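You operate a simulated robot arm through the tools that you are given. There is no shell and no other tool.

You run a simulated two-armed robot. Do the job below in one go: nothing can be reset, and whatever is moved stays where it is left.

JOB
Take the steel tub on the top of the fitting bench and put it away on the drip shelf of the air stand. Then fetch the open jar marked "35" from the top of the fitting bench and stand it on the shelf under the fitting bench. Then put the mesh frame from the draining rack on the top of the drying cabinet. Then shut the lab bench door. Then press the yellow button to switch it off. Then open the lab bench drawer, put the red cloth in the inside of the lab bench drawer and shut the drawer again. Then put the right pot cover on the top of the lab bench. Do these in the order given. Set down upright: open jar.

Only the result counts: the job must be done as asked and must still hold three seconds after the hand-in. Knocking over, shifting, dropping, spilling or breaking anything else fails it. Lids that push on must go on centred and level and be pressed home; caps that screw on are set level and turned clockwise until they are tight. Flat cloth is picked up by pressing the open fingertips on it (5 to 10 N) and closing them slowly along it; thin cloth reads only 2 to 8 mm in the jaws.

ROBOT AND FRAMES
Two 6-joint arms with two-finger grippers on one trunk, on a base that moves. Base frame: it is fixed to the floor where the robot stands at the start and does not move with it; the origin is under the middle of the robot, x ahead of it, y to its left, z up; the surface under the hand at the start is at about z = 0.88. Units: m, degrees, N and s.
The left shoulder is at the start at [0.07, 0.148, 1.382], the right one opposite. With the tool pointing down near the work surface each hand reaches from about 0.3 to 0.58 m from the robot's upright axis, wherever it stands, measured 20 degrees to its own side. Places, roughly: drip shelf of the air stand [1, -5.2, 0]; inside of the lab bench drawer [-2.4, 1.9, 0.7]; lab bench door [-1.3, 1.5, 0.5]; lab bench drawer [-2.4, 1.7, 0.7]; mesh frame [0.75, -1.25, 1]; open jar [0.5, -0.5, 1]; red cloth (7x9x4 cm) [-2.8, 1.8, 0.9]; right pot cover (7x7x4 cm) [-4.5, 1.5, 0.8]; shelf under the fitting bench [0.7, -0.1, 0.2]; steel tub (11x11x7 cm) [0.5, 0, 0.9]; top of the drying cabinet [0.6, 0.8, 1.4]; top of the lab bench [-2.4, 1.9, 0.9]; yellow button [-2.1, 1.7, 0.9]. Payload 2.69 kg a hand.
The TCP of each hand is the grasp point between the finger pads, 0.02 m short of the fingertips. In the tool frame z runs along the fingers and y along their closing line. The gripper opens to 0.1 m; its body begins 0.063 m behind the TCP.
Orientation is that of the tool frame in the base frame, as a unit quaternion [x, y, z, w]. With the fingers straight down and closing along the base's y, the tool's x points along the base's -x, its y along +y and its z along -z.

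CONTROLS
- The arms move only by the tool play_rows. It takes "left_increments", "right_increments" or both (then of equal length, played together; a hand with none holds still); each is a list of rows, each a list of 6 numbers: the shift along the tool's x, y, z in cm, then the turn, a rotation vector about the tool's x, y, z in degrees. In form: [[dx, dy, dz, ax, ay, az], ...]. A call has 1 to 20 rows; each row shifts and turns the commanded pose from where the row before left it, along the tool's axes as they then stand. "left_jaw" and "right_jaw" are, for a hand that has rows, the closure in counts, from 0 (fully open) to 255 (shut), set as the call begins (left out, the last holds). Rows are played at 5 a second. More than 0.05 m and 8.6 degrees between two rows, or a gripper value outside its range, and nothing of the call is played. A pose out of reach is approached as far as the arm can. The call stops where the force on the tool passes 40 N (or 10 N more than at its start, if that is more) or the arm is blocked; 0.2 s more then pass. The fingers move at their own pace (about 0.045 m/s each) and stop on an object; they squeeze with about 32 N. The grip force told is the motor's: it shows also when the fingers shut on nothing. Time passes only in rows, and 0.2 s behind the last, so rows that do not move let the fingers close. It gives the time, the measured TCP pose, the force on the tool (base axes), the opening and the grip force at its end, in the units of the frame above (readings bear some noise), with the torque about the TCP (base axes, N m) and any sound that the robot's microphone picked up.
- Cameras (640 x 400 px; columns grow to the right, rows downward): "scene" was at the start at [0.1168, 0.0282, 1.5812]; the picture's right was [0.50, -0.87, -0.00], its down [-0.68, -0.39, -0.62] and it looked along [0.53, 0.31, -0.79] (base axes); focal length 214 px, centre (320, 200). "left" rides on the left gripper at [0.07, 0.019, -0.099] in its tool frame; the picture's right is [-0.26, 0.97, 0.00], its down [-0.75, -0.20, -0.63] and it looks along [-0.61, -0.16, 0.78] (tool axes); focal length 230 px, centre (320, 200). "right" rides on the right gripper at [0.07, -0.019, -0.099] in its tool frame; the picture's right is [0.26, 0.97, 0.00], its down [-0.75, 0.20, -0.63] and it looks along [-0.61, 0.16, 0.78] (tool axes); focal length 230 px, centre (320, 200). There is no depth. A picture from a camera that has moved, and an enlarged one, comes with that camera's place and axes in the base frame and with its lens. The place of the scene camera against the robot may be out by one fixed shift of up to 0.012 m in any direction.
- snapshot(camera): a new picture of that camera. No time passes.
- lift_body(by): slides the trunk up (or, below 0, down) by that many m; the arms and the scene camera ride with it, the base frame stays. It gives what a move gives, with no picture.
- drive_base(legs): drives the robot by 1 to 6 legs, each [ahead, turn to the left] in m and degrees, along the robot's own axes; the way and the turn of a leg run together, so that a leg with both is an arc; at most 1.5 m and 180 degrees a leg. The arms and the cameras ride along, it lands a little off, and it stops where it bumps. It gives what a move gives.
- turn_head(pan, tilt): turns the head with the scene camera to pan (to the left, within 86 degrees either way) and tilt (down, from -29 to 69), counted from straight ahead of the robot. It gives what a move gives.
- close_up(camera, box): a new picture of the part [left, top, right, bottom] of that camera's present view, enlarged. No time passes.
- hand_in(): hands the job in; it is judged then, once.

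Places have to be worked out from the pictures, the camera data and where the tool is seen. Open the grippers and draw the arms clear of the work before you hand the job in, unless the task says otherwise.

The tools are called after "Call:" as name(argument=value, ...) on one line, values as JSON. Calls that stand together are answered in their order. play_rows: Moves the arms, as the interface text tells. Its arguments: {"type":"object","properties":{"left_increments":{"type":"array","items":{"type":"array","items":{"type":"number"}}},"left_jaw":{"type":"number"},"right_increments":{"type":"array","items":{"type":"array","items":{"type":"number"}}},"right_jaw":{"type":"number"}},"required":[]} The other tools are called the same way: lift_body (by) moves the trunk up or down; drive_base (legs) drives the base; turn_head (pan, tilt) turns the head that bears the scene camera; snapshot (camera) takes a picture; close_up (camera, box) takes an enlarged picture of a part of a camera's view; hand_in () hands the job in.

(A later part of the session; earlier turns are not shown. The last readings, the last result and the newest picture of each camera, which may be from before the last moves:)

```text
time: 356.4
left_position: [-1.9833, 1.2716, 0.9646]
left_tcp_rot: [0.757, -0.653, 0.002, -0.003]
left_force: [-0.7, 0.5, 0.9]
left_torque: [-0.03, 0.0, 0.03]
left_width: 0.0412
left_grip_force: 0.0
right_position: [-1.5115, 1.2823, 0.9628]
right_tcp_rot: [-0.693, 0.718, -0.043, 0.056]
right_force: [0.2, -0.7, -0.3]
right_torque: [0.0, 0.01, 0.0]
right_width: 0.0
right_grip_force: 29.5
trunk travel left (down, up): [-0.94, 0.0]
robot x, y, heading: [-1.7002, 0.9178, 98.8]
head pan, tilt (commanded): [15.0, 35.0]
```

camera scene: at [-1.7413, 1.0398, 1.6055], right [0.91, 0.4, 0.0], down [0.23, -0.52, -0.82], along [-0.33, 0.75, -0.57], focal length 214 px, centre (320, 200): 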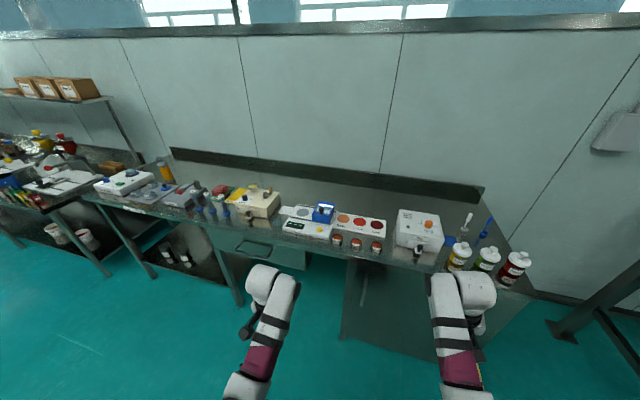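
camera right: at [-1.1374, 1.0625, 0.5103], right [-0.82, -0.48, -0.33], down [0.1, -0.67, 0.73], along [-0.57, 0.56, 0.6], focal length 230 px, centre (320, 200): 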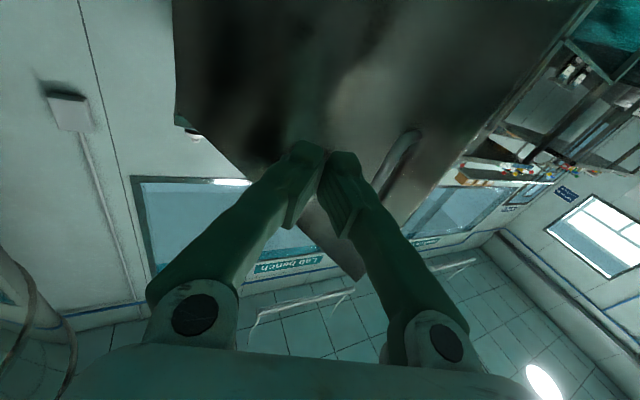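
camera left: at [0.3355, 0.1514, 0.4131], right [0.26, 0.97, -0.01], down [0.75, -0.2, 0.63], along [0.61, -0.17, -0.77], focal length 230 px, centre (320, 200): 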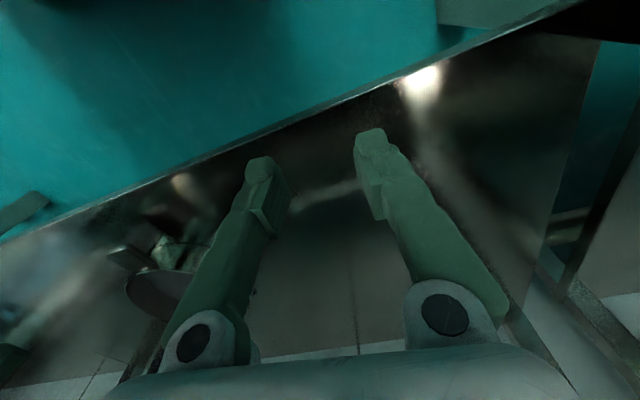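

Now I pitch the left hand 20° (palm leaning back toward the robot), close its fingers, and drive 0.36 m forward.

Call:
play_rows(left_increments=[[0, 0, 0, 0, -5, 0], [0, 0, 0, 0, -5, 0], [0, 0, 0, 0, -5, 0], [0, 0, 0, 0, -5, 0], [0, 0, -1.5, 0, 0, 0], [0, 0, 0, 0, 0, 0]], left_jaw=255)

Call:
drive_base(legs=[[0.34, 0]])

Call:
snapshot(camera="left")

Call:
turn_head(pan=15, tilt=50)

Call:
snapshot(camera="scene")

```text
time: 357.8
left_position: [-1.9814, 1.2663, 0.9786]
left_tcp_rot: [0.746, -0.642, -0.13, -0.117]
left_force: [0.3, 1.0, 0.6]
left_torque: [-0.01, 0.01, 0.03]
left_width: 0.0002
left_grip_force: 29.3
right_position: [-1.5096, 1.2807, 0.9617]
right_tcp_rot: [-0.692, 0.718, -0.046, 0.055]
right_force: [-0.3, 0.6, -0.4]
right_torque: [0.02, 0.0, -0.01]
right_width: 0.0
right_grip_force: 29.5
trunk travel left (down, up): [-0.94, 0.0]
robot x, y, heading: [-1.7002, 0.9199, 98.6]
head pan, tilt (commanded): [15.0, 35.0]
```

```text
time: 360.1
left_position: [-2.0329, 1.6021, 0.9794]
left_tcp_rot: [0.746, -0.643, -0.13, -0.118]
left_force: [0.8, -0.2, -0.8]
left_torque: [0.01, -0.01, -0.03]
left_width: 0.0
left_grip_force: 29.9
right_position: [-1.5612, 1.6161, 0.9629]
right_tcp_rot: [-0.692, 0.718, -0.044, 0.056]
right_force: [-1.0, -0.1, 1.4]
right_torque: [0.0, 0.01, -0.01]
right_width: 0.0002
right_grip_force: 29.2
trunk travel left (down, up): [-0.94, 0.0]
robot x, y, heading: [-1.7499, 1.2564, 98.5]
head pan, tilt (commanded): [15.0, 35.0]
```

```text
taken
camera left: at [-2.0362, 1.5005, 1.0472], right [-0.99, 0.1, 0.08], down [0.12, 0.51, 0.85], along [0.04, 0.85, -0.52], focal length 230 px, centre (320, 200)
```

left: 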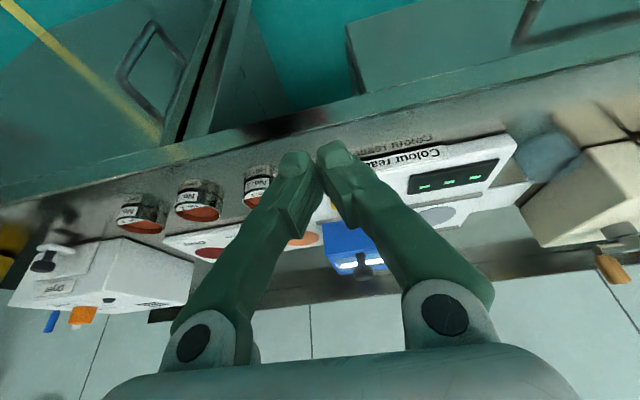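

```text
time: 360.8
left_position: [-2.0325, 1.6048, 0.979]
left_tcp_rot: [0.746, -0.643, -0.129, -0.117]
left_force: [-0.3, 0.5, -0.7]
left_torque: [0.02, 0.01, 0.0]
left_width: 0.0
left_grip_force: 29.8
right_position: [-1.56, 1.6193, 0.9622]
right_tcp_rot: [-0.692, 0.718, -0.046, 0.056]
right_force: [-0.4, 0.1, 0.8]
right_torque: [0.0, -0.03, 0.03]
right_width: 0.0001
right_grip_force: 29.3
trunk travel left (down, up): [-0.94, 0.0]
robot x, y, heading: [-1.7532, 1.2559, 98.7]
head pan, tilt (commanded): [15.0, 50.0]
```

```text
taken
camera scene: at [-1.7886, 1.3675, 1.5838], right [0.92, 0.4, 0.0], down [0.31, -0.7, -0.64], along [-0.26, 0.59, -0.77], focal length 214 px, centre (320, 200)
```

scene: 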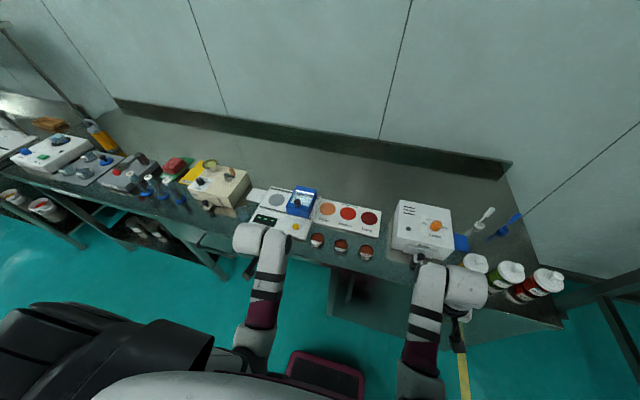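

I zoom in to locate the button precisely relative to the fingertips.

Call:
close_up(camera="scene", box=[230, 175, 340, 260])

Call:
close_up(camera="left", box=[230, 120, 430, 280])

```text
4.71 times, centred on (285, 218) of scene
camera zoom: at [-1.7886, 1.3675, 1.5838], right [0.92, 0.4, 0.0], down [0.31, -0.7, -0.64], along [-0.26, 0.59, -0.77], focal length 1009 px, centre (485, 118)
```

zoom: 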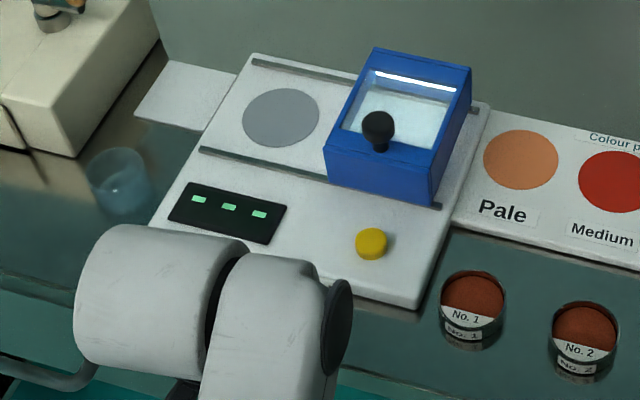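

```text
2.50 times, centred on (330, 200) of left
camera zoom: at [-2.0365, 1.5027, 1.0464], right [-0.99, 0.1, 0.08], down [0.12, 0.51, 0.85], along [0.04, 0.85, -0.52], focal length 575 px, centre (295, 200)
```

zoom: 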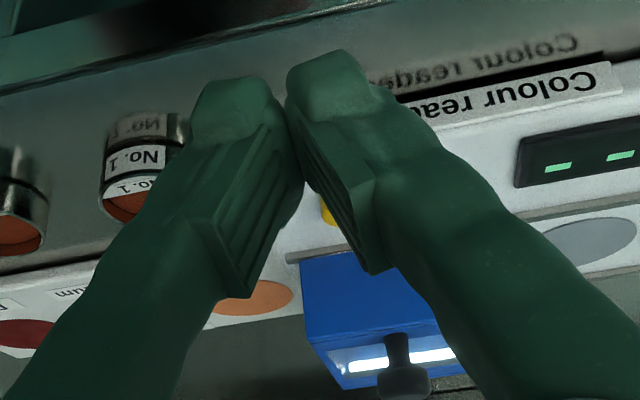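

The button (on the "Colour reader") is at about [-2.048, 1.718, 0.925]. I move the closed fingertips horizontally above it.

Call:
play_rows(left_increments=[[-1.68, 0, 0.62, 0, 0, 0], [-1.68, 0, 0.62, 0, 0, 0], [-1.68, 0, 0.62, 0, 0, 0], [-1.68, 0, 0.62, 0, 0, 0], [-1.68, 0, 0.62, 0, 0, 0], [-1.68, 0, 0.62, 0, 0, 0], [0, 0, 0, 0, 0, 0]])

Call:
close_up(camera="left", box=[230, 80, 430, 240])

Call:
close_up(camera="scene", box=[230, 175, 340, 260])

```text
time: 362.4
left_position: [-2.0481, 1.711, 0.9786]
left_tcp_rot: [0.746, -0.643, -0.129, -0.117]
left_force: [-0.1, 0.3, 0.3]
left_torque: [-0.04, 0.05, -0.01]
left_width: 0.0
left_grip_force: 29.6
right_position: [-1.562, 1.6184, 0.9628]
right_tcp_rot: [-0.692, 0.719, -0.045, 0.057]
right_force: [0.1, -0.4, 0.2]
right_torque: [0.01, 0.02, 0.03]
right_width: 0.0
right_grip_force: 29.4
trunk travel left (down, up): [-0.94, 0.0]
robot x, y, heading: [-1.7526, 1.2571, 98.6]
head pan, tilt (commanded): [15.0, 50.0]
```

```text
2.50 times, centred on (330, 160) of left
camera zoom: at [-2.0518, 1.6094, 1.0472], right [-0.99, 0.1, 0.08], down [0.12, 0.51, 0.85], along [0.04, 0.85, -0.52], focal length 575 px, centre (295, 300)
```

zoom: 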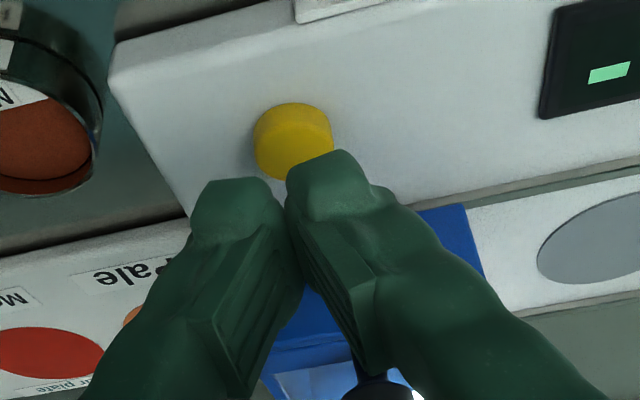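

```text
4.71 times, centred on (285, 218) of scene
camera zoom: at [-1.7883, 1.3666, 1.5838], right [0.92, 0.4, 0.0], down [0.31, -0.7, -0.64], along [-0.26, 0.59, -0.77], focal length 1009 px, centre (485, 118)
```

zoom: 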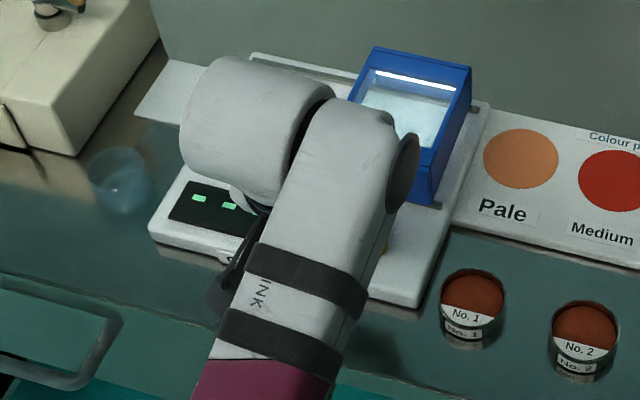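

The fingertips are right above the button. I lower straight down, first 2.5 cm, then in 2–3 mm steps while watching the force and listening.

Call:
play_rows(left_increments=[[0.05, 0, 1.0, 0, 0, 0], [0.3, 0, 0.8, 0, 0, 0], [0.25, 0, 0.7, 0, 0, 0], [0, 0, 0, 0, 0, 0]])

Call:
close_up(camera="left", box=[230, 80, 430, 240])

```text
time: 363.4
left_position: [-2.0496, 1.7139, 0.9513]
left_tcp_rot: [0.746, -0.643, -0.129, -0.116]
left_force: [0.5, 0.0, -0.1]
left_torque: [0.0, 0.0, 0.01]
left_width: 0.0
left_grip_force: 29.6
right_position: [-1.5612, 1.6186, 0.9619]
right_tcp_rot: [-0.692, 0.719, -0.045, 0.056]
right_force: [-1.2, -0.6, -0.5]
right_torque: [0.06, -0.04, -0.01]
right_width: 0.0
right_grip_force: 28.8
trunk travel left (down, up): [-0.94, 0.0]
robot x, y, heading: [-1.7498, 1.2578, 98.6]
head pan, tilt (commanded): [15.0, 50.0]
```

```text
2.50 times, centred on (330, 160) of left
camera zoom: at [-2.0523, 1.6125, 1.0206], right [-0.99, 0.1, 0.08], down [0.12, 0.51, 0.85], along [0.04, 0.85, -0.52], focal length 575 px, centre (295, 300)
```

zoom: 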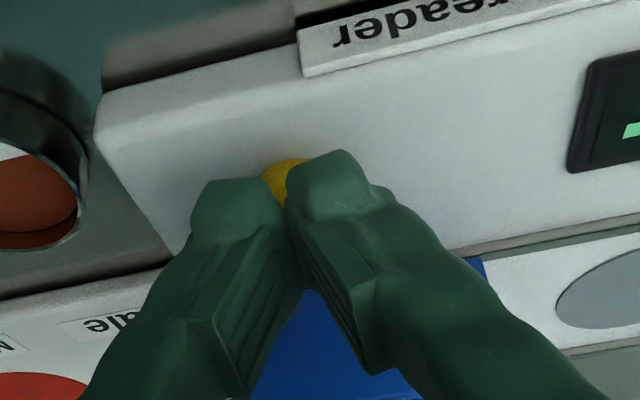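

Now just above the button. I press in 2 mm steps.

Call:
play_rows(left_increments=[[0.1, 0, 0.28, 0, 0, 0], [0.1, 0, 0.28, 0, 0, 0], [0, 0, 0, 0, 0, 0]])

```text
time: 364.2
left_position: [-2.0485, 1.7143, 0.9453]
left_tcp_rot: [0.745, -0.644, -0.129, -0.117]
left_force: [0.5, 1.0, -0.3]
left_torque: [0.01, -0.03, 0.01]
left_width: 0.0
left_grip_force: 29.9
right_position: [-1.5618, 1.6185, 0.9623]
right_tcp_rot: [-0.692, 0.718, -0.045, 0.057]
right_force: [-0.2, 0.3, -0.6]
right_torque: [-0.02, -0.02, 0.02]
right_width: 0.0001
right_grip_force: 29.7
trunk travel left (down, up): [-0.94, 0.0]
robot x, y, heading: [-1.7504, 1.2592, 98.6]
head pan, tilt (commanded): [15.0, 50.0]
```

No contact yet; I continue in small steps.

Call:
play_rows(left_increments=[[0.1, 0, 0.28, 0, 0, 0], [0.1, 0, 0.28, 0, 0, 0], [0, 0, 0, 0, 0, 0]])

```text
time: 365.0
left_position: [-2.0488, 1.7149, 0.94]
left_tcp_rot: [0.745, -0.644, -0.129, -0.116]
left_force: [-0.1, 0.1, 0.0]
left_torque: [0.02, 0.04, -0.01]
left_width: 0.0003
left_grip_force: 30.2
right_position: [-1.5614, 1.6179, 0.962]
right_tcp_rot: [-0.692, 0.719, -0.044, 0.057]
right_force: [0.9, 0.9, 0.8]
right_torque: [-0.02, -0.02, -0.03]
right_width: 0.0
right_grip_force: 29.3
trunk travel left (down, up): [-0.94, 0.0]
robot x, y, heading: [-1.7509, 1.2539, 98.8]
head pan, tilt (commanded): [15.0, 50.0]
```

Still free; two more steps.

Call:
play_rows(left_increments=[[0.1, 0, 0.28, 0, 0, 0], [0.1, 0, 0.28, 0, 0, 0], [0, 0, 0, 0, 0, 0]])

Call:
close_up(camera="left", box=[230, 80, 430, 240])

```text
time: 365.8
left_position: [-2.0482, 1.7136, 0.9338]
left_tcp_rot: [0.746, -0.643, -0.128, -0.116]
left_force: [-0.1, 0.3, 0.2]
left_torque: [0.0, 0.04, -0.01]
left_width: 0.0001
left_grip_force: 30.0
right_position: [-1.5619, 1.6184, 0.9622]
right_tcp_rot: [-0.692, 0.718, -0.045, 0.056]
right_force: [-0.1, -0.6, 0.0]
right_torque: [0.03, 0.01, -0.01]
right_width: 0.0002
right_grip_force: 29.5
trunk travel left (down, up): [-0.94, 0.0]
robot x, y, heading: [-1.746, 1.2577, 98.6]
head pan, tilt (commanded): [15.0, 50.0]
```

```text
2.50 times, centred on (330, 160) of left
camera zoom: at [-2.0516, 1.6122, 1.0028], right [-0.99, 0.1, 0.08], down [0.12, 0.51, 0.85], along [0.04, 0.85, -0.52], focal length 575 px, centre (295, 300)
```

zoom: 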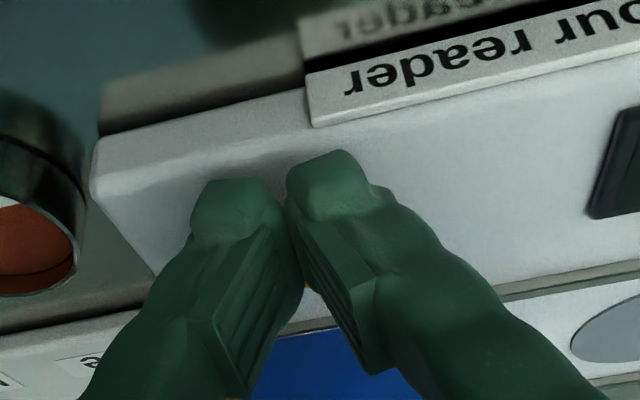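

Fingertips are at the button's height; it may be light. I continue pressing in 2 mm steps to see a force or hear a click.

Call:
play_rows(left_increments=[[0.05, 0, 0.2, 0, 0, 0], [0, 0, 0, 0, 0, 0]])

Call:
close_up(camera="scene", box=[250, 185, 330, 245])

```text
time: 366.4
left_position: [-2.0481, 1.7143, 0.9319]
left_tcp_rot: [0.745, -0.643, -0.129, -0.117]
left_force: [0.0, 0.5, -0.3]
left_torque: [0.01, 0.03, 0.0]
left_width: 0.0
left_grip_force: 29.2
right_position: [-1.5613, 1.6175, 0.9612]
right_tcp_rot: [-0.692, 0.718, -0.045, 0.056]
right_force: [-0.4, -0.1, 0.0]
right_torque: [0.02, -0.01, -0.02]
right_width: 0.0
right_grip_force: 29.6
trunk travel left (down, up): [-0.94, 0.0]
robot x, y, heading: [-1.7488, 1.2568, 98.5]
head pan, tilt (commanded): [15.0, 50.0]
```

```text
6.67 times, centred on (290, 215) of scene
camera zoom: at [-1.7885, 1.367, 1.5838], right [0.92, 0.4, 0.0], down [0.31, -0.7, -0.64], along [-0.26, 0.59, -0.77], focal length 1430 px, centre (520, 100)
```

zoom: 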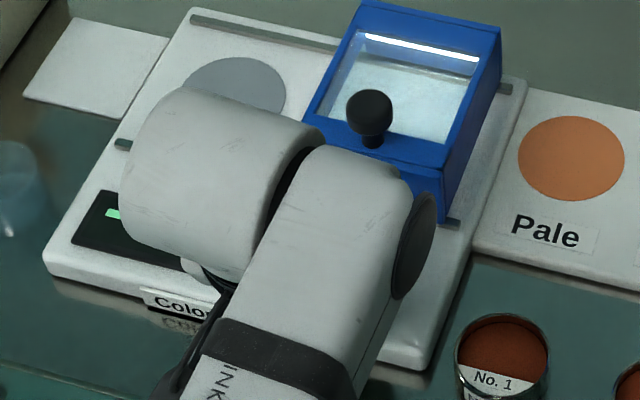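

No contact yet, so the button is probably a little lower and farther in than I assumed. I rise 1 cm, move 1.7 cm farther in and look.

Call:
play_rows(left_increments=[[-0.34, 0, -0.94, 0, 0, 0], [-0.79, -0.12, 0.29, 0, 0, 0], [-0.79, -0.12, 0.29, 0, 0, 0], [0, 0, 0, 0, 0, 0]])

Call:
close_up(camera="left", box=[230, 80, 430, 240])

```text
time: 367.4
left_position: [-2.0496, 1.7308, 0.9426]
left_tcp_rot: [0.746, -0.643, -0.129, -0.118]
left_force: [0.2, 0.4, 0.1]
left_torque: [0.03, 0.01, -0.03]
left_width: 0.0
left_grip_force: 29.7
right_position: [-1.5617, 1.6181, 0.962]
right_tcp_rot: [-0.692, 0.719, -0.044, 0.056]
right_force: [0.8, 0.1, 0.1]
right_torque: [-0.04, -0.02, -0.01]
right_width: 0.0
right_grip_force: 30.2
trunk travel left (down, up): [-0.94, 0.0]
robot x, y, heading: [-1.7497, 1.2554, 98.6]
head pan, tilt (commanded): [15.0, 50.0]
```

```text
2.50 times, centred on (330, 160) of left
camera zoom: at [-2.053, 1.6292, 1.0112], right [-0.99, 0.1, 0.08], down [0.12, 0.51, 0.85], along [0.04, 0.85, -0.52], focal length 575 px, centre (295, 300)
```

zoom: 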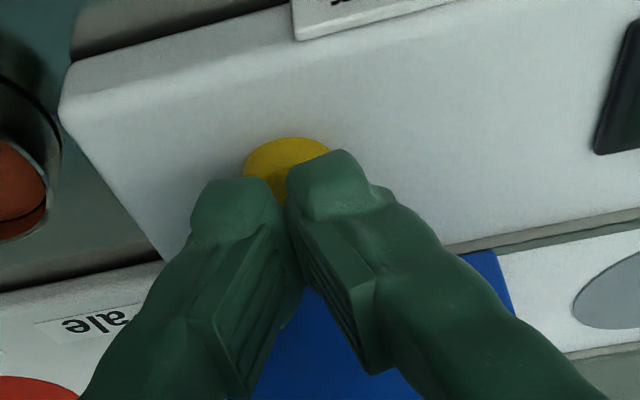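

Triangulating, the button's centre is at about y≈1.741 with its top near z≈0.912. I move 4 mm farther in and press down in small steps.

Call:
play_rows(left_increments=[[-0.35, -0.05, 0.13, 0, 0, 0], [0.1, 0, 0.28, 0, 0, 0], [0.1, 0, 0.28, 0, 0, 0], [0.1, 0, 0.28, 0, 0, 0], [0, 0, 0, 0, 0, 0]])

```text
time: 368.6
left_position: [-2.0493, 1.7346, 0.9319]
left_tcp_rot: [0.745, -0.643, -0.129, -0.116]
left_force: [0.2, 0.3, 0.3]
left_torque: [-0.01, -0.01, -0.03]
left_width: 0.0001
left_grip_force: 29.3
right_position: [-1.5614, 1.6182, 0.9623]
right_tcp_rot: [-0.692, 0.718, -0.044, 0.056]
right_force: [-0.3, 0.3, 0.2]
right_torque: [0.0, -0.03, -0.02]
right_width: 0.0
right_grip_force: 29.7
trunk travel left (down, up): [-0.94, 0.0]
robot x, y, heading: [-1.7512, 1.2534, 98.6]
head pan, tilt (commanded): [15.0, 50.0]
```

Tip is at z≈0.913. I press on in 2 mm steps.

Call:
play_rows(left_increments=[[0.07, 0, 0.19, 0, 0, 0], [0.07, 0, 0.19, 0, 0, 0], [0, 0, 0, 0, 0, 0]])

Call:
close_up(camera="left", box=[230, 80, 430, 240])

```text
time: 369.4
left_position: [-2.0484, 1.7353, 0.9292]
left_tcp_rot: [0.745, -0.644, -0.128, -0.117]
left_force: [-0.4, -0.7, 0.1]
left_torque: [0.03, 0.04, 0.03]
left_width: 0.0
left_grip_force: 29.8
right_position: [-1.5616, 1.6189, 0.9612]
right_tcp_rot: [-0.692, 0.719, -0.044, 0.056]
right_force: [0.5, 0.2, -0.2]
right_torque: [0.0, 0.01, 0.01]
right_width: 0.0001
right_grip_force: 29.1
trunk travel left (down, up): [-0.94, 0.0]
robot x, y, heading: [-1.7541, 1.2573, 99.0]
head pan, tilt (commanded): [15.0, 50.0]
```

```text
2.50 times, centred on (330, 160) of left
camera zoom: at [-2.0521, 1.6327, 0.9979], right [-0.99, 0.1, 0.08], down [0.12, 0.51, 0.85], along [0.04, 0.85, -0.52], focal length 575 px, centre (295, 300)
```

zoom: 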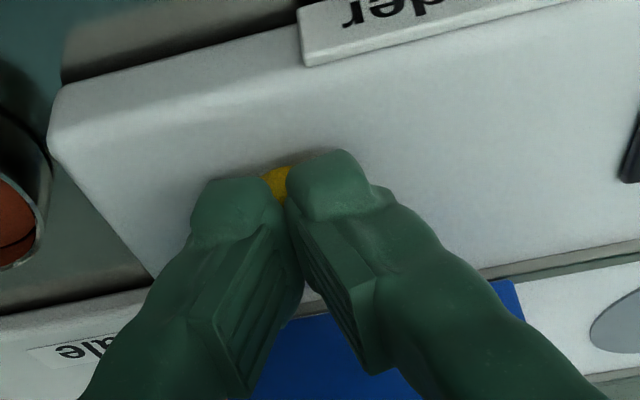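

Closer, the finger shadows converge. I continue pressing.

Call:
play_rows(left_increments=[[0.07, 0, 0.19, 0, 0, 0], [0.07, 0, 0.19, 0, 0, 0], [0, 0, 0, 0, 0, 0]])

```text
time: 370.2
left_position: [-2.0494, 1.7343, 0.9252]
left_tcp_rot: [0.745, -0.644, -0.129, -0.117]
left_force: [0.7, -1.2, 2.7]
left_torque: [0.01, 0.01, 0.0]
left_width: 0.0062
left_grip_force: 29.5
right_position: [-1.5615, 1.6178, 0.9627]
right_tcp_rot: [-0.692, 0.719, -0.045, 0.057]
right_force: [-0.3, -0.8, 0.0]
right_torque: [-0.03, 0.01, 0.0]
right_width: 0.0001
right_grip_force: 29.4
trunk travel left (down, up): [-0.94, 0.0]
robot x, y, heading: [-1.7514, 1.2563, 98.9]
head pan, tilt (commanded): [15.0, 50.0]
heard: click
```

A click was heard. I lift off straight up and check that the display has gone off.

Call:
play_rows(left_increments=[[-0.34, 0, -0.94, 0, 0, 0], [-0.34, 0, -0.94, 0, 0, 0], [-0.34, 0, -0.94, 0, 0, 0], [-0.34, 0, -0.94, 0, 0, 0], [0, 0, 0, 0, 0, 0]])

Call:
snapshot(camera="left")

Call:
close_up(camera="scene", box=[230, 175, 340, 260])

```text
time: 371.4
left_position: [-2.0498, 1.7354, 0.9658]
left_tcp_rot: [0.746, -0.643, -0.129, -0.116]
left_force: [1.3, -0.2, 0.0]
left_torque: [0.04, -0.01, 0.03]
left_width: 0.0
left_grip_force: 29.8
right_position: [-1.5618, 1.6183, 0.9618]
right_tcp_rot: [-0.691, 0.719, -0.045, 0.057]
right_force: [-0.2, 0.8, -0.1]
right_torque: [-0.05, 0.01, -0.02]
right_width: 0.0
right_grip_force: 29.2
trunk travel left (down, up): [-0.94, 0.0]
robot x, y, heading: [-1.7494, 1.2578, 98.4]
head pan, tilt (commanded): [15.0, 50.0]
```

```text
taken
camera left: at [-2.0532, 1.6332, 1.0342], right [-0.99, 0.1, 0.08], down [0.12, 0.51, 0.85], along [0.04, 0.85, -0.52], focal length 230 px, centre (320, 200)
```

left: 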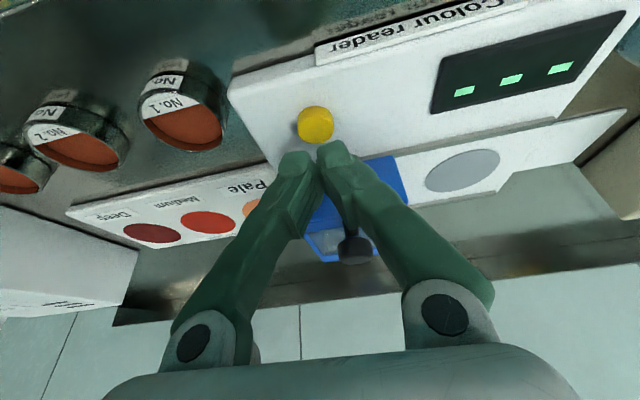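

```text
4.71 times, centred on (285, 218) of scene
camera zoom: at [-1.7885, 1.367, 1.5838], right [0.92, 0.4, 0.0], down [0.31, -0.7, -0.64], along [-0.26, 0.59, -0.77], focal length 1009 px, centre (485, 118)
```

zoom: 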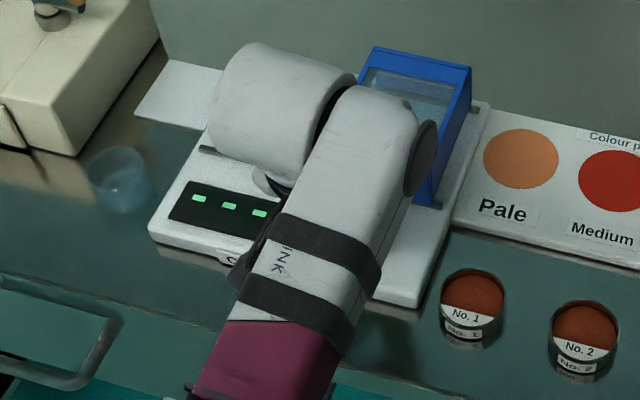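

A bright light strip inside the blue chamber seems gone now, while the display dashes remain. I draw the hand back to see the instrument clearly.

Call:
play_rows(left_increments=[[0.8, 0.1, -0.9, 0, 0, 0], [1.8, 0.3, -0.6, 0, 0, 0], [1.8, 0.3, -0.6, 0, 0, 0], [1.8, 0.3, -0.6, 0, 0, 0], [1.8, 0.3, -0.6, 0, 0, 0], [1.8, 0.3, -0.3, 0, 0, 0], [0, 0, 0, 0, 0, 0]])

Call:
close_up(camera="scene", box=[230, 175, 340, 260])

Call:
snapshot(camera="left")

```text
time: 373.0
left_position: [-2.0505, 1.6294, 0.9667]
left_tcp_rot: [0.746, -0.643, -0.129, -0.117]
left_force: [-0.2, 1.0, 0.6]
left_torque: [-0.02, 0.04, 0.0]
left_width: 0.0
left_grip_force: 29.5
right_position: [-1.5604, 1.6177, 0.9616]
right_tcp_rot: [-0.692, 0.719, -0.046, 0.055]
right_force: [0.2, -0.7, -0.3]
right_torque: [0.02, -0.04, 0.02]
right_width: 0.0
right_grip_force: 29.9
trunk travel left (down, up): [-0.94, 0.0]
robot x, y, heading: [-1.7509, 1.2545, 98.9]
head pan, tilt (commanded): [15.0, 50.0]
```

```text
4.71 times, centred on (285, 218) of scene
camera zoom: at [-1.7885, 1.3674, 1.5837], right [0.92, 0.4, 0.0], down [0.31, -0.7, -0.64], along [-0.26, 0.59, -0.77], focal length 1009 px, centre (485, 118)
```

zoom: 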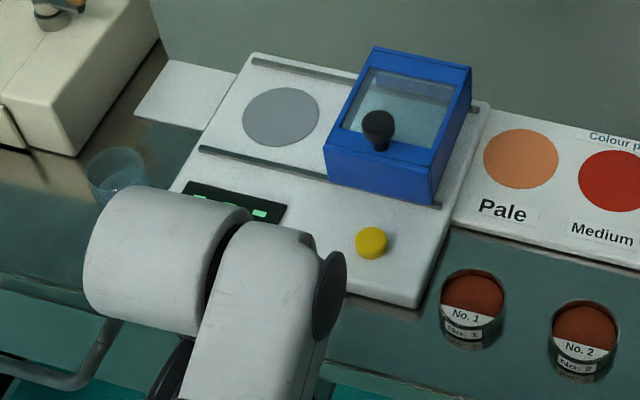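

```text
taken
camera left: at [-2.0541, 1.5271, 1.0344], right [-0.99, 0.1, 0.08], down [0.12, 0.51, 0.85], along [0.04, 0.85, -0.52], focal length 230 px, centre (320, 200)
```

left: 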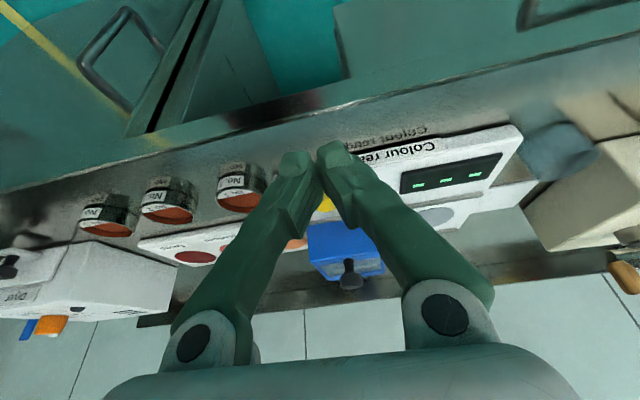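

The chamber lamp is off now, so the button did its job. Next the drawer: I back up 0.3 m and look at the drawer and the red cloth.

Call:
drive_base(legs=[[-0.3, 0]])

Call:
turn_head(pan=40, tilt=35)

Call:
snapshot(camera="scene")

Call:
close_up(camera="scene", box=[220, 110, 440, 250])

```text
time: 375.1
left_position: [-2.0046, 1.3327, 0.9647]
left_tcp_rot: [0.744, -0.645, -0.128, -0.116]
left_force: [-0.3, -0.3, 0.1]
left_torque: [-0.01, 0.03, 0.01]
left_width: 0.0
left_grip_force: 29.4
right_position: [-1.5164, 1.3201, 0.9617]
right_tcp_rot: [-0.691, 0.719, -0.046, 0.055]
right_force: [0.1, 0.6, -0.4]
right_torque: [0.02, 0.02, -0.01]
right_width: 0.0
right_grip_force: 29.7
trunk travel left (down, up): [-0.94, 0.0]
robot x, y, heading: [-1.706, 0.9568, 98.5]
head pan, tilt (commanded): [15.0, 50.0]
```

```text
time: 376.0
left_position: [-2.0032, 1.3312, 0.9672]
left_tcp_rot: [0.744, -0.645, -0.13, -0.118]
left_force: [-1.5, -0.9, -0.2]
left_torque: [0.01, 0.0, -0.01]
left_width: 0.0
left_grip_force: 29.4
right_position: [-1.5135, 1.3165, 0.9624]
right_tcp_rot: [-0.691, 0.72, -0.045, 0.056]
right_force: [0.6, 1.0, 0.5]
right_torque: [0.03, 0.0, -0.03]
right_width: 0.0
right_grip_force: 29.2
trunk travel left (down, up): [-0.94, 0.0]
robot x, y, heading: [-1.7089, 0.9567, 98.5]
head pan, tilt (commanded): [40.0, 35.0]
```

```text
taken
camera scene: at [-1.7776, 1.0543, 1.6055], right [0.66, 0.75, 0.0], down [0.43, -0.38, -0.82], along [-0.61, 0.54, -0.57], focal length 214 px, centre (320, 200)
```

scene: 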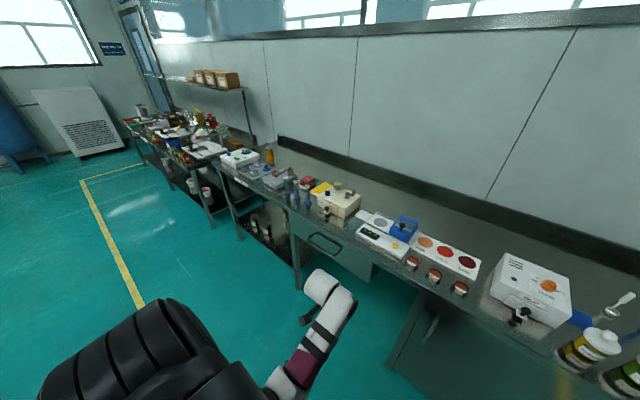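

```text
2.86 times, centred on (330, 180) of scene
camera zoom: at [-1.7776, 1.0543, 1.6055], right [0.66, 0.75, 0.0], down [0.43, -0.38, -0.82], along [-0.61, 0.54, -0.57], focal length 613 px, centre (291, 257)
```

zoom: 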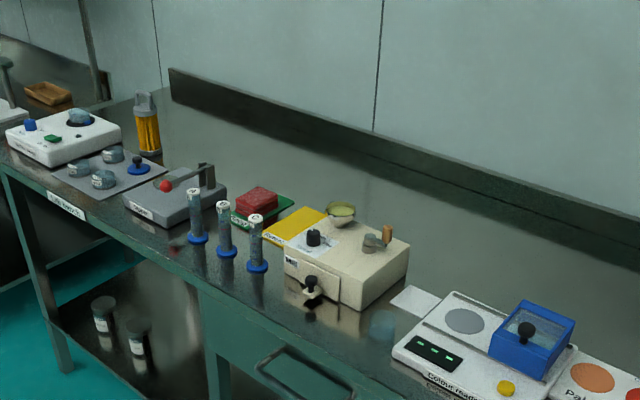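

I zoom in closely on the red item and the drawer handle.

Call:
close_up(camera="scene", box=[280, 160, 350, 205])

Call:
close_up(camera="scene", box=[270, 200, 390, 290])

```text
8.89 times, centred on (315, 182) of scene
camera zoom: at [-1.7776, 1.0543, 1.6055], right [0.66, 0.75, 0.0], down [0.43, -0.38, -0.82], along [-0.61, 0.54, -0.57], focal length 1906 px, centre (364, 356)
```

zoom: 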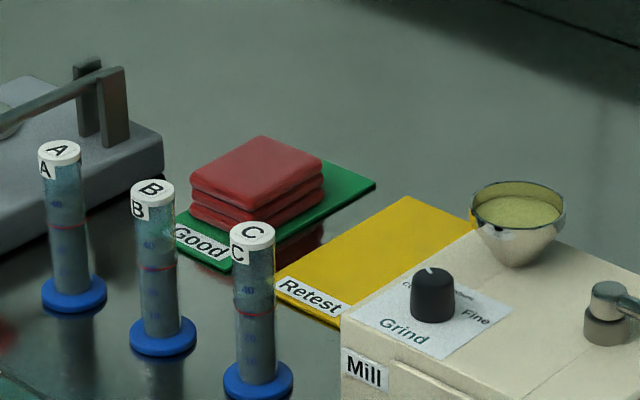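

```text
4.44 times, centred on (330, 245) of scene
camera zoom: at [-1.7776, 1.0543, 1.6055], right [0.66, 0.75, 0.0], down [0.43, -0.38, -0.82], along [-0.61, 0.54, -0.57], focal length 953 px, centre (276, 0)
```

zoom: 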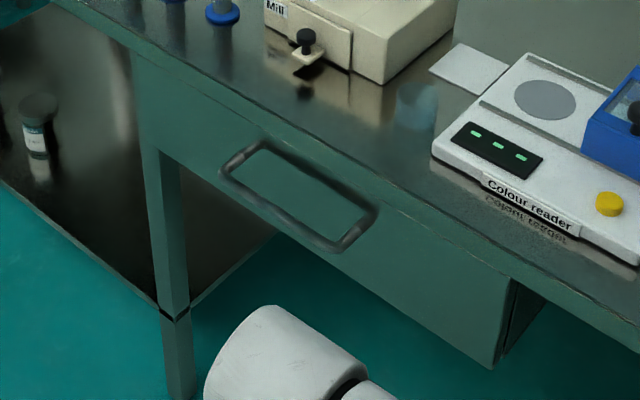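

The red folded cloth lies on the green "Good" mat at about [-2.75, 1.80], behind the slim cylinders A–C; the drawer handle is a bar near [-2.37, 1.58, 0.75]. I'll take the cloth with the left hand first, then open the drawer with the right. I drive to a stand-off in front of it.

Call:
drive_base(legs=[[0, 80], [0.7, 0], [0, -78.5]])

Call:
turn_head(pan=15, tilt=35)

Call:
snapshot(camera="scene")

Call:
close_up(camera="scene", box=[230, 140, 410, 260])

```text
time: 386.6
left_position: [-2.7106, 1.3413, 0.9662]
left_tcp_rot: [0.755, -0.632, -0.132, -0.115]
left_force: [0.5, 0.3, 0.7]
left_torque: [-0.01, -0.03, 0.01]
left_width: 0.0001
left_grip_force: 29.6
right_position: [-2.2227, 1.3459, 0.9629]
right_tcp_rot: [-0.702, 0.708, -0.044, 0.058]
right_force: [0.7, 0.1, -0.3]
right_torque: [-0.02, -0.02, 0.04]
right_width: 0.0001
right_grip_force: 29.4
trunk travel left (down, up): [-0.94, 0.0]
robot x, y, heading: [-2.402, 0.9777, 100.8]
head pan, tilt (commanded): [40.0, 35.0]
```

```text
time: 387.5
left_position: [-2.7112, 1.3417, 0.9663]
left_tcp_rot: [0.756, -0.631, -0.131, -0.115]
left_force: [-0.2, 0.1, -0.4]
left_torque: [0.01, 0.02, -0.01]
left_width: 0.0
left_grip_force: 29.0
right_position: [-2.2217, 1.3465, 0.9625]
right_tcp_rot: [-0.703, 0.708, -0.044, 0.058]
right_force: [-0.6, -0.5, -0.2]
right_torque: [-0.04, 0.0, 0.03]
right_width: 0.0001
right_grip_force: 29.4
trunk travel left (down, up): [-0.94, 0.0]
robot x, y, heading: [-2.4006, 0.982, 100.3]
head pan, tilt (commanded): [15.0, 35.0]
```

```text
taken
camera scene: at [-2.4458, 1.0974, 1.6055], right [0.9, 0.43, 0.0], down [0.25, -0.52, -0.82], along [-0.35, 0.74, -0.57], focal length 214 px, centre (320, 200)
```

scene: 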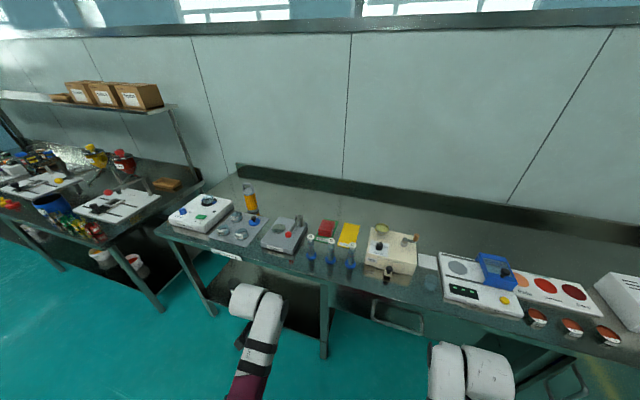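

```text
3.33 times, centred on (320, 200) of scene
camera zoom: at [-2.4458, 1.0974, 1.6055], right [0.9, 0.43, 0.0], down [0.25, -0.52, -0.82], along [-0.35, 0.74, -0.57], focal length 715 px, centre (320, 200)
```

zoom: 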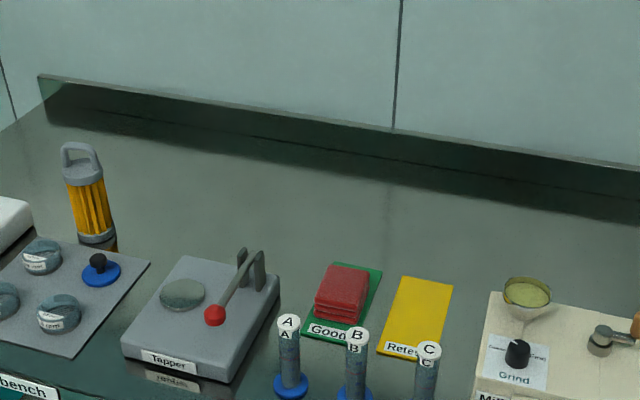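

Before driving in, I raise the left hand well above the cylinders: pitch to 40°, then move forward-up by about 20 cm along the tool's -x, and open the jaw.

Call:
play_rows(left_increments=[[0, 0, 0, 0, -5, 0], [0, 0, 0, 0, -5, 0], [0, 0, 0, 0, -5, 0], [0, 0, 0, 0, -5, 0], [-2.5, 0, 0, 0, 0, 0], [-2.5, 0, 0, 0, 0, 0], [-2.5, 0, 0, 0, 0, 0], [-2.5, 0, 0, 0, 0, 0], [-2.5, 0, 0, 0, 0, 0], [-2.5, 0, 0, 0, 0, 0], [-2.5, 0, 0, 0, 0, 0], [-2.5, 0, 0, 0, 0, 0], [0, 0, 0, 0, 0, 0]], left_jaw=20)

Call:
snapshot(camera="left")

```text
time: 390.3
left_position: [-2.7379, 1.4919, 1.0924]
left_tcp_rot: [0.721, -0.602, -0.26, -0.223]
left_force: [-0.8, -0.1, -0.9]
left_torque: [0.02, 0.01, 0.02]
left_width: 0.0921
left_grip_force: 0.0
right_position: [-2.2219, 1.3461, 0.9635]
right_tcp_rot: [-0.703, 0.708, -0.043, 0.057]
right_force: [0.1, 0.4, -0.2]
right_torque: [0.0, 0.01, -0.02]
right_width: 0.0
right_grip_force: 29.4
trunk travel left (down, up): [-0.94, 0.0]
robot x, y, heading: [-2.4022, 0.9775, 100.4]
head pan, tilt (commanded): [15.0, 35.0]
```

```text
taken
camera left: at [-2.7357, 1.3723, 1.1233], right [-0.99, 0.02, 0.16], down [0.16, 0.2, 0.97], along [-0.01, 0.98, -0.2], focal length 230 px, centre (320, 200)
```

left: 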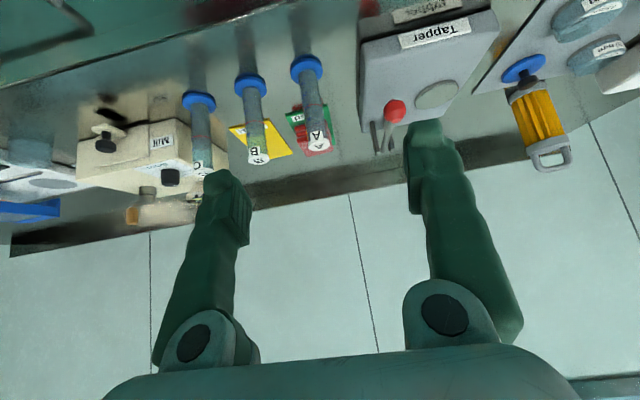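

The fingertips are well above the cylinder tops. I drive 0.29 m forward.

Call:
drive_base(legs=[[0.29, 0]])

Call:
snapshot(camera="left")

Call:
turn_head(pan=20, tilt=50)

Call:
snapshot(camera="scene")

```text
time: 392.3
left_position: [-2.7929, 1.7779, 1.0939]
left_tcp_rot: [0.721, -0.601, -0.262, -0.223]
left_force: [-0.4, -1.0, 0.6]
left_torque: [0.01, 0.02, 0.01]
left_width: 0.0925
left_grip_force: 0.0
right_position: [-2.275, 1.634, 0.9636]
right_tcp_rot: [-0.704, 0.707, -0.043, 0.058]
right_force: [0.0, 0.1, -0.3]
right_torque: [0.02, 0.01, 0.01]
right_width: 0.0001
right_grip_force: 30.2
trunk travel left (down, up): [-0.94, 0.0]
robot x, y, heading: [-2.4566, 1.263, 100.6]
head pan, tilt (commanded): [15.0, 35.0]
```

```text
taken
camera left: at [-2.7888, 1.659, 1.1239], right [-0.99, 0.02, 0.16], down [0.16, 0.2, 0.97], along [-0.01, 0.98, -0.2], focal length 230 px, centre (320, 200)
```

left: 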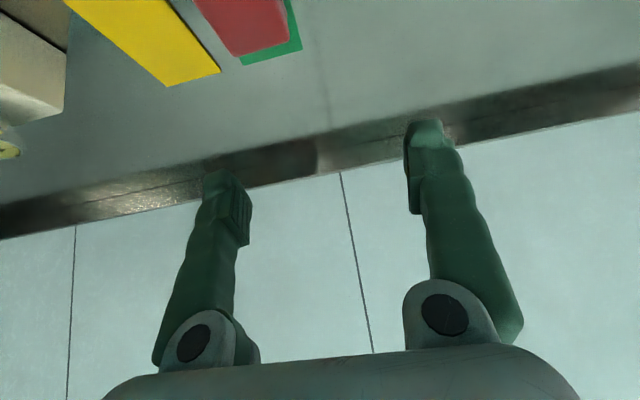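

```text
time: 393.1
left_position: [-2.7924, 1.781, 1.0917]
left_tcp_rot: [0.721, -0.603, -0.259, -0.223]
left_force: [0.8, 0.3, 0.1]
left_torque: [-0.01, 0.01, -0.02]
left_width: 0.0923
left_grip_force: 0.0
right_position: [-2.2751, 1.6355, 0.9615]
right_tcp_rot: [-0.703, 0.708, -0.044, 0.059]
right_force: [-0.3, -0.3, 0.0]
right_torque: [0.01, -0.01, 0.01]
right_width: 0.0
right_grip_force: 29.6
trunk travel left (down, up): [-0.94, 0.0]
robot x, y, heading: [-2.4522, 1.2633, 100.5]
head pan, tilt (commanded): [20.0, 50.0]
```

```text
taken
camera scene: at [-2.5006, 1.3738, 1.5838], right [0.86, 0.51, 0.0], down [0.39, -0.66, -0.64], along [-0.33, 0.55, -0.77], focal length 214 px, centre (320, 200)
```

scene: 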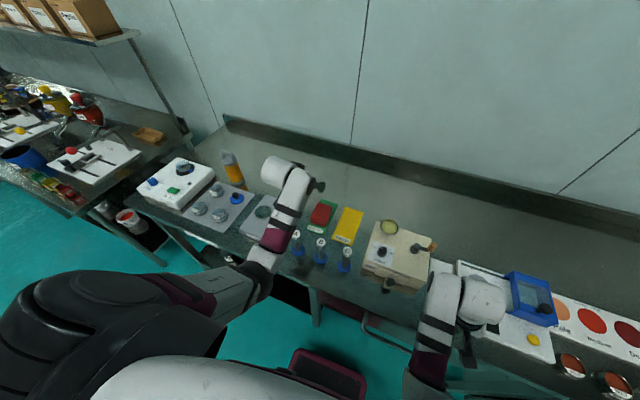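

I zoom on the cloth from above to get its exact place relative to the hand.

Call:
close_up(camera="scene", box=[270, 180, 380, 280])

```text
4.00 times, centred on (325, 230) of scene
camera zoom: at [-2.5006, 1.3738, 1.5838], right [0.86, 0.51, 0.0], down [0.39, -0.66, -0.64], along [-0.33, 0.55, -0.77], focal length 858 px, centre (300, 80)
```

zoom: 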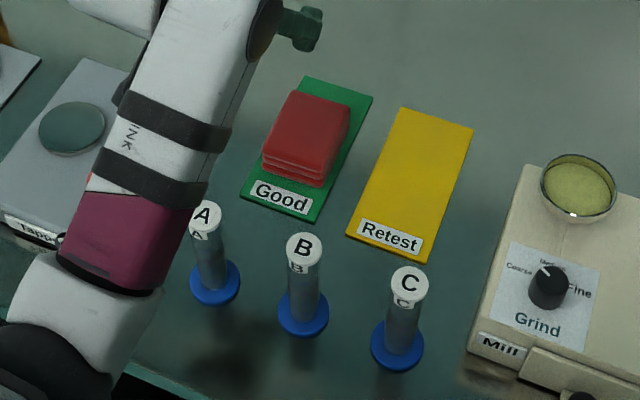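

The cloth centre is about [-2.754, 1.80], aligned with the gripper's yaw. I shift over it, come down 6 cm, and tilt back to 20° from vertical.

Call:
play_rows(left_increments=[[-0.33, -1.38, 0.29, 0, 0, 0], [-0.33, -1.38, 0.29, 0, 0, 0], [-0.33, -1.38, 0.29, 0, 0, 0], [1.28, 0, 1.53, 0, 0, 0], [1.28, 0, 1.53, 0, 0, 0], [1.28, 0, 1.53, 0, 0, 0], [0, 0, 0, 0, 5, 0], [0, 0, 0, 0, 5, 0], [0, 0, 0, 0, 5, 0], [0, 0, 0, 0, 5, 0], [0, 0, 0, 0, 0, 0]])

Call:
snapshot(camera="left")

Call:
close_up(camera="scene", box=[270, 180, 380, 280])

```text
time: 395.5
left_position: [-2.7535, 1.8013, 1.0321]
left_tcp_rot: [0.756, -0.631, -0.131, -0.115]
left_force: [0.5, -0.5, 0.3]
left_torque: [-0.04, 0.01, -0.01]
left_width: 0.0921
left_grip_force: 0.0
right_position: [-2.2761, 1.6357, 0.9612]
right_tcp_rot: [-0.703, 0.707, -0.043, 0.058]
right_force: [-0.1, 0.1, 0.3]
right_torque: [-0.02, 0.02, -0.01]
right_width: 0.0
right_grip_force: 29.3
trunk travel left (down, up): [-0.94, 0.0]
robot x, y, heading: [-2.4557, 1.2688, 100.3]
head pan, tilt (commanded): [20.0, 50.0]
```

```text
taken
camera left: at [-2.754, 1.6988, 1.1011], right [-0.99, 0.07, 0.08], down [0.1, 0.52, 0.85], along [0.02, 0.85, -0.52], focal length 230 px, centre (320, 200)
```

left: 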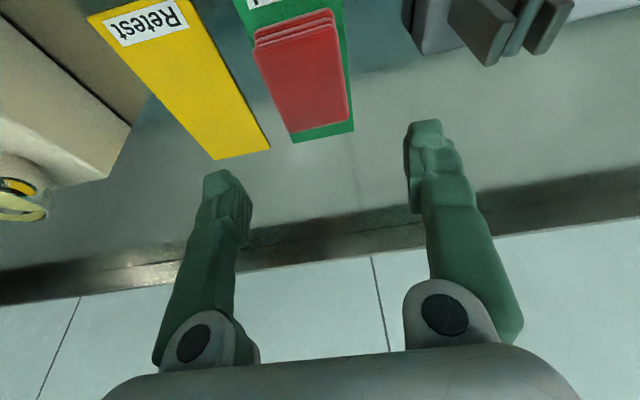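

```text
4.00 times, centred on (325, 230) of scene
camera zoom: at [-2.5005, 1.3733, 1.5838], right [0.86, 0.51, 0.0], down [0.39, -0.66, -0.64], along [-0.33, 0.55, -0.77], focal length 858 px, centre (300, 80)
```

zoom: 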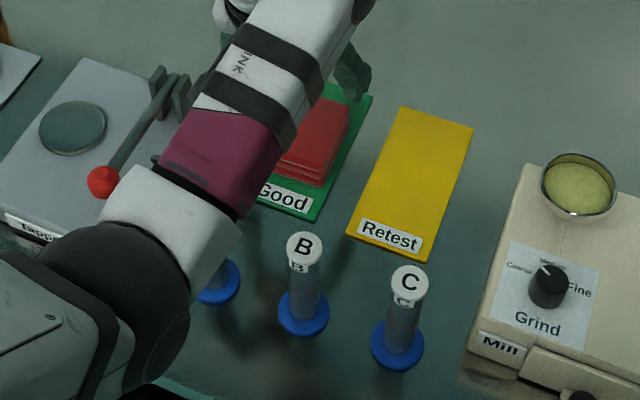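

The cloth is centred under the hand. To keep the hand camera away from cylinder A on descent, I drive 3 cm closer and tilt nearer to vertical (10°).

Call:
drive_base(legs=[[0.03, 0]])

Call:
play_rows(left_increments=[[0, 0, 0, 0, 5, 0], [0, 0, 0, 0, 5, 0], [0, 0, 0, 0, 0, 0]])

Call:
snapshot(camera="left")

```text
time: 396.3
left_position: [-2.7572, 1.8244, 1.0362]
left_tcp_rot: [0.755, -0.631, -0.133, -0.117]
left_force: [0.2, -0.8, 1.1]
left_torque: [0.06, 0.0, -0.01]
left_width: 0.0924
left_grip_force: 0.1
right_position: [-2.2791, 1.6586, 0.966]
right_tcp_rot: [-0.702, 0.708, -0.042, 0.06]
right_force: [0.3, -1.1, 0.2]
right_torque: [0.09, 0.02, 0.03]
right_width: 0.0
right_grip_force: 29.8
trunk travel left (down, up): [-0.94, 0.0]
robot x, y, heading: [-2.4606, 1.2963, 100.6]
head pan, tilt (commanded): [20.0, 50.0]
```

```text
time: 397.1
left_position: [-2.759, 1.8286, 1.0328]
left_tcp_rot: [0.764, -0.639, -0.065, -0.06]
left_force: [0.0, -0.3, 0.2]
left_torque: [0.0, 0.03, 0.04]
left_width: 0.0922
left_grip_force: 0.1
right_position: [-2.2791, 1.6625, 0.9616]
right_tcp_rot: [-0.703, 0.707, -0.044, 0.059]
right_force: [-0.6, -0.7, 0.6]
right_torque: [0.0, 0.01, 0.0]
right_width: 0.0
right_grip_force: 29.9
trunk travel left (down, up): [-0.94, 0.0]
robot x, y, heading: [-2.462, 1.2945, 100.3]
head pan, tilt (commanded): [20.0, 50.0]
```

```text
taken
camera left: at [-2.7618, 1.7398, 1.1178], right [-1.0, 0.08, 0.04], down [0.08, 0.65, 0.75], along [0.04, 0.75, -0.66], focal length 230 px, centre (320, 200)
```

left: 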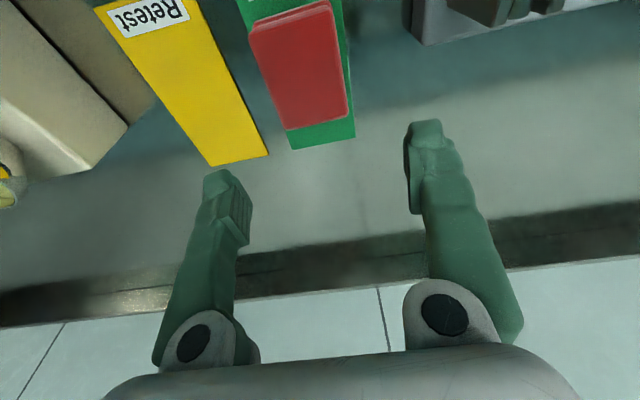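

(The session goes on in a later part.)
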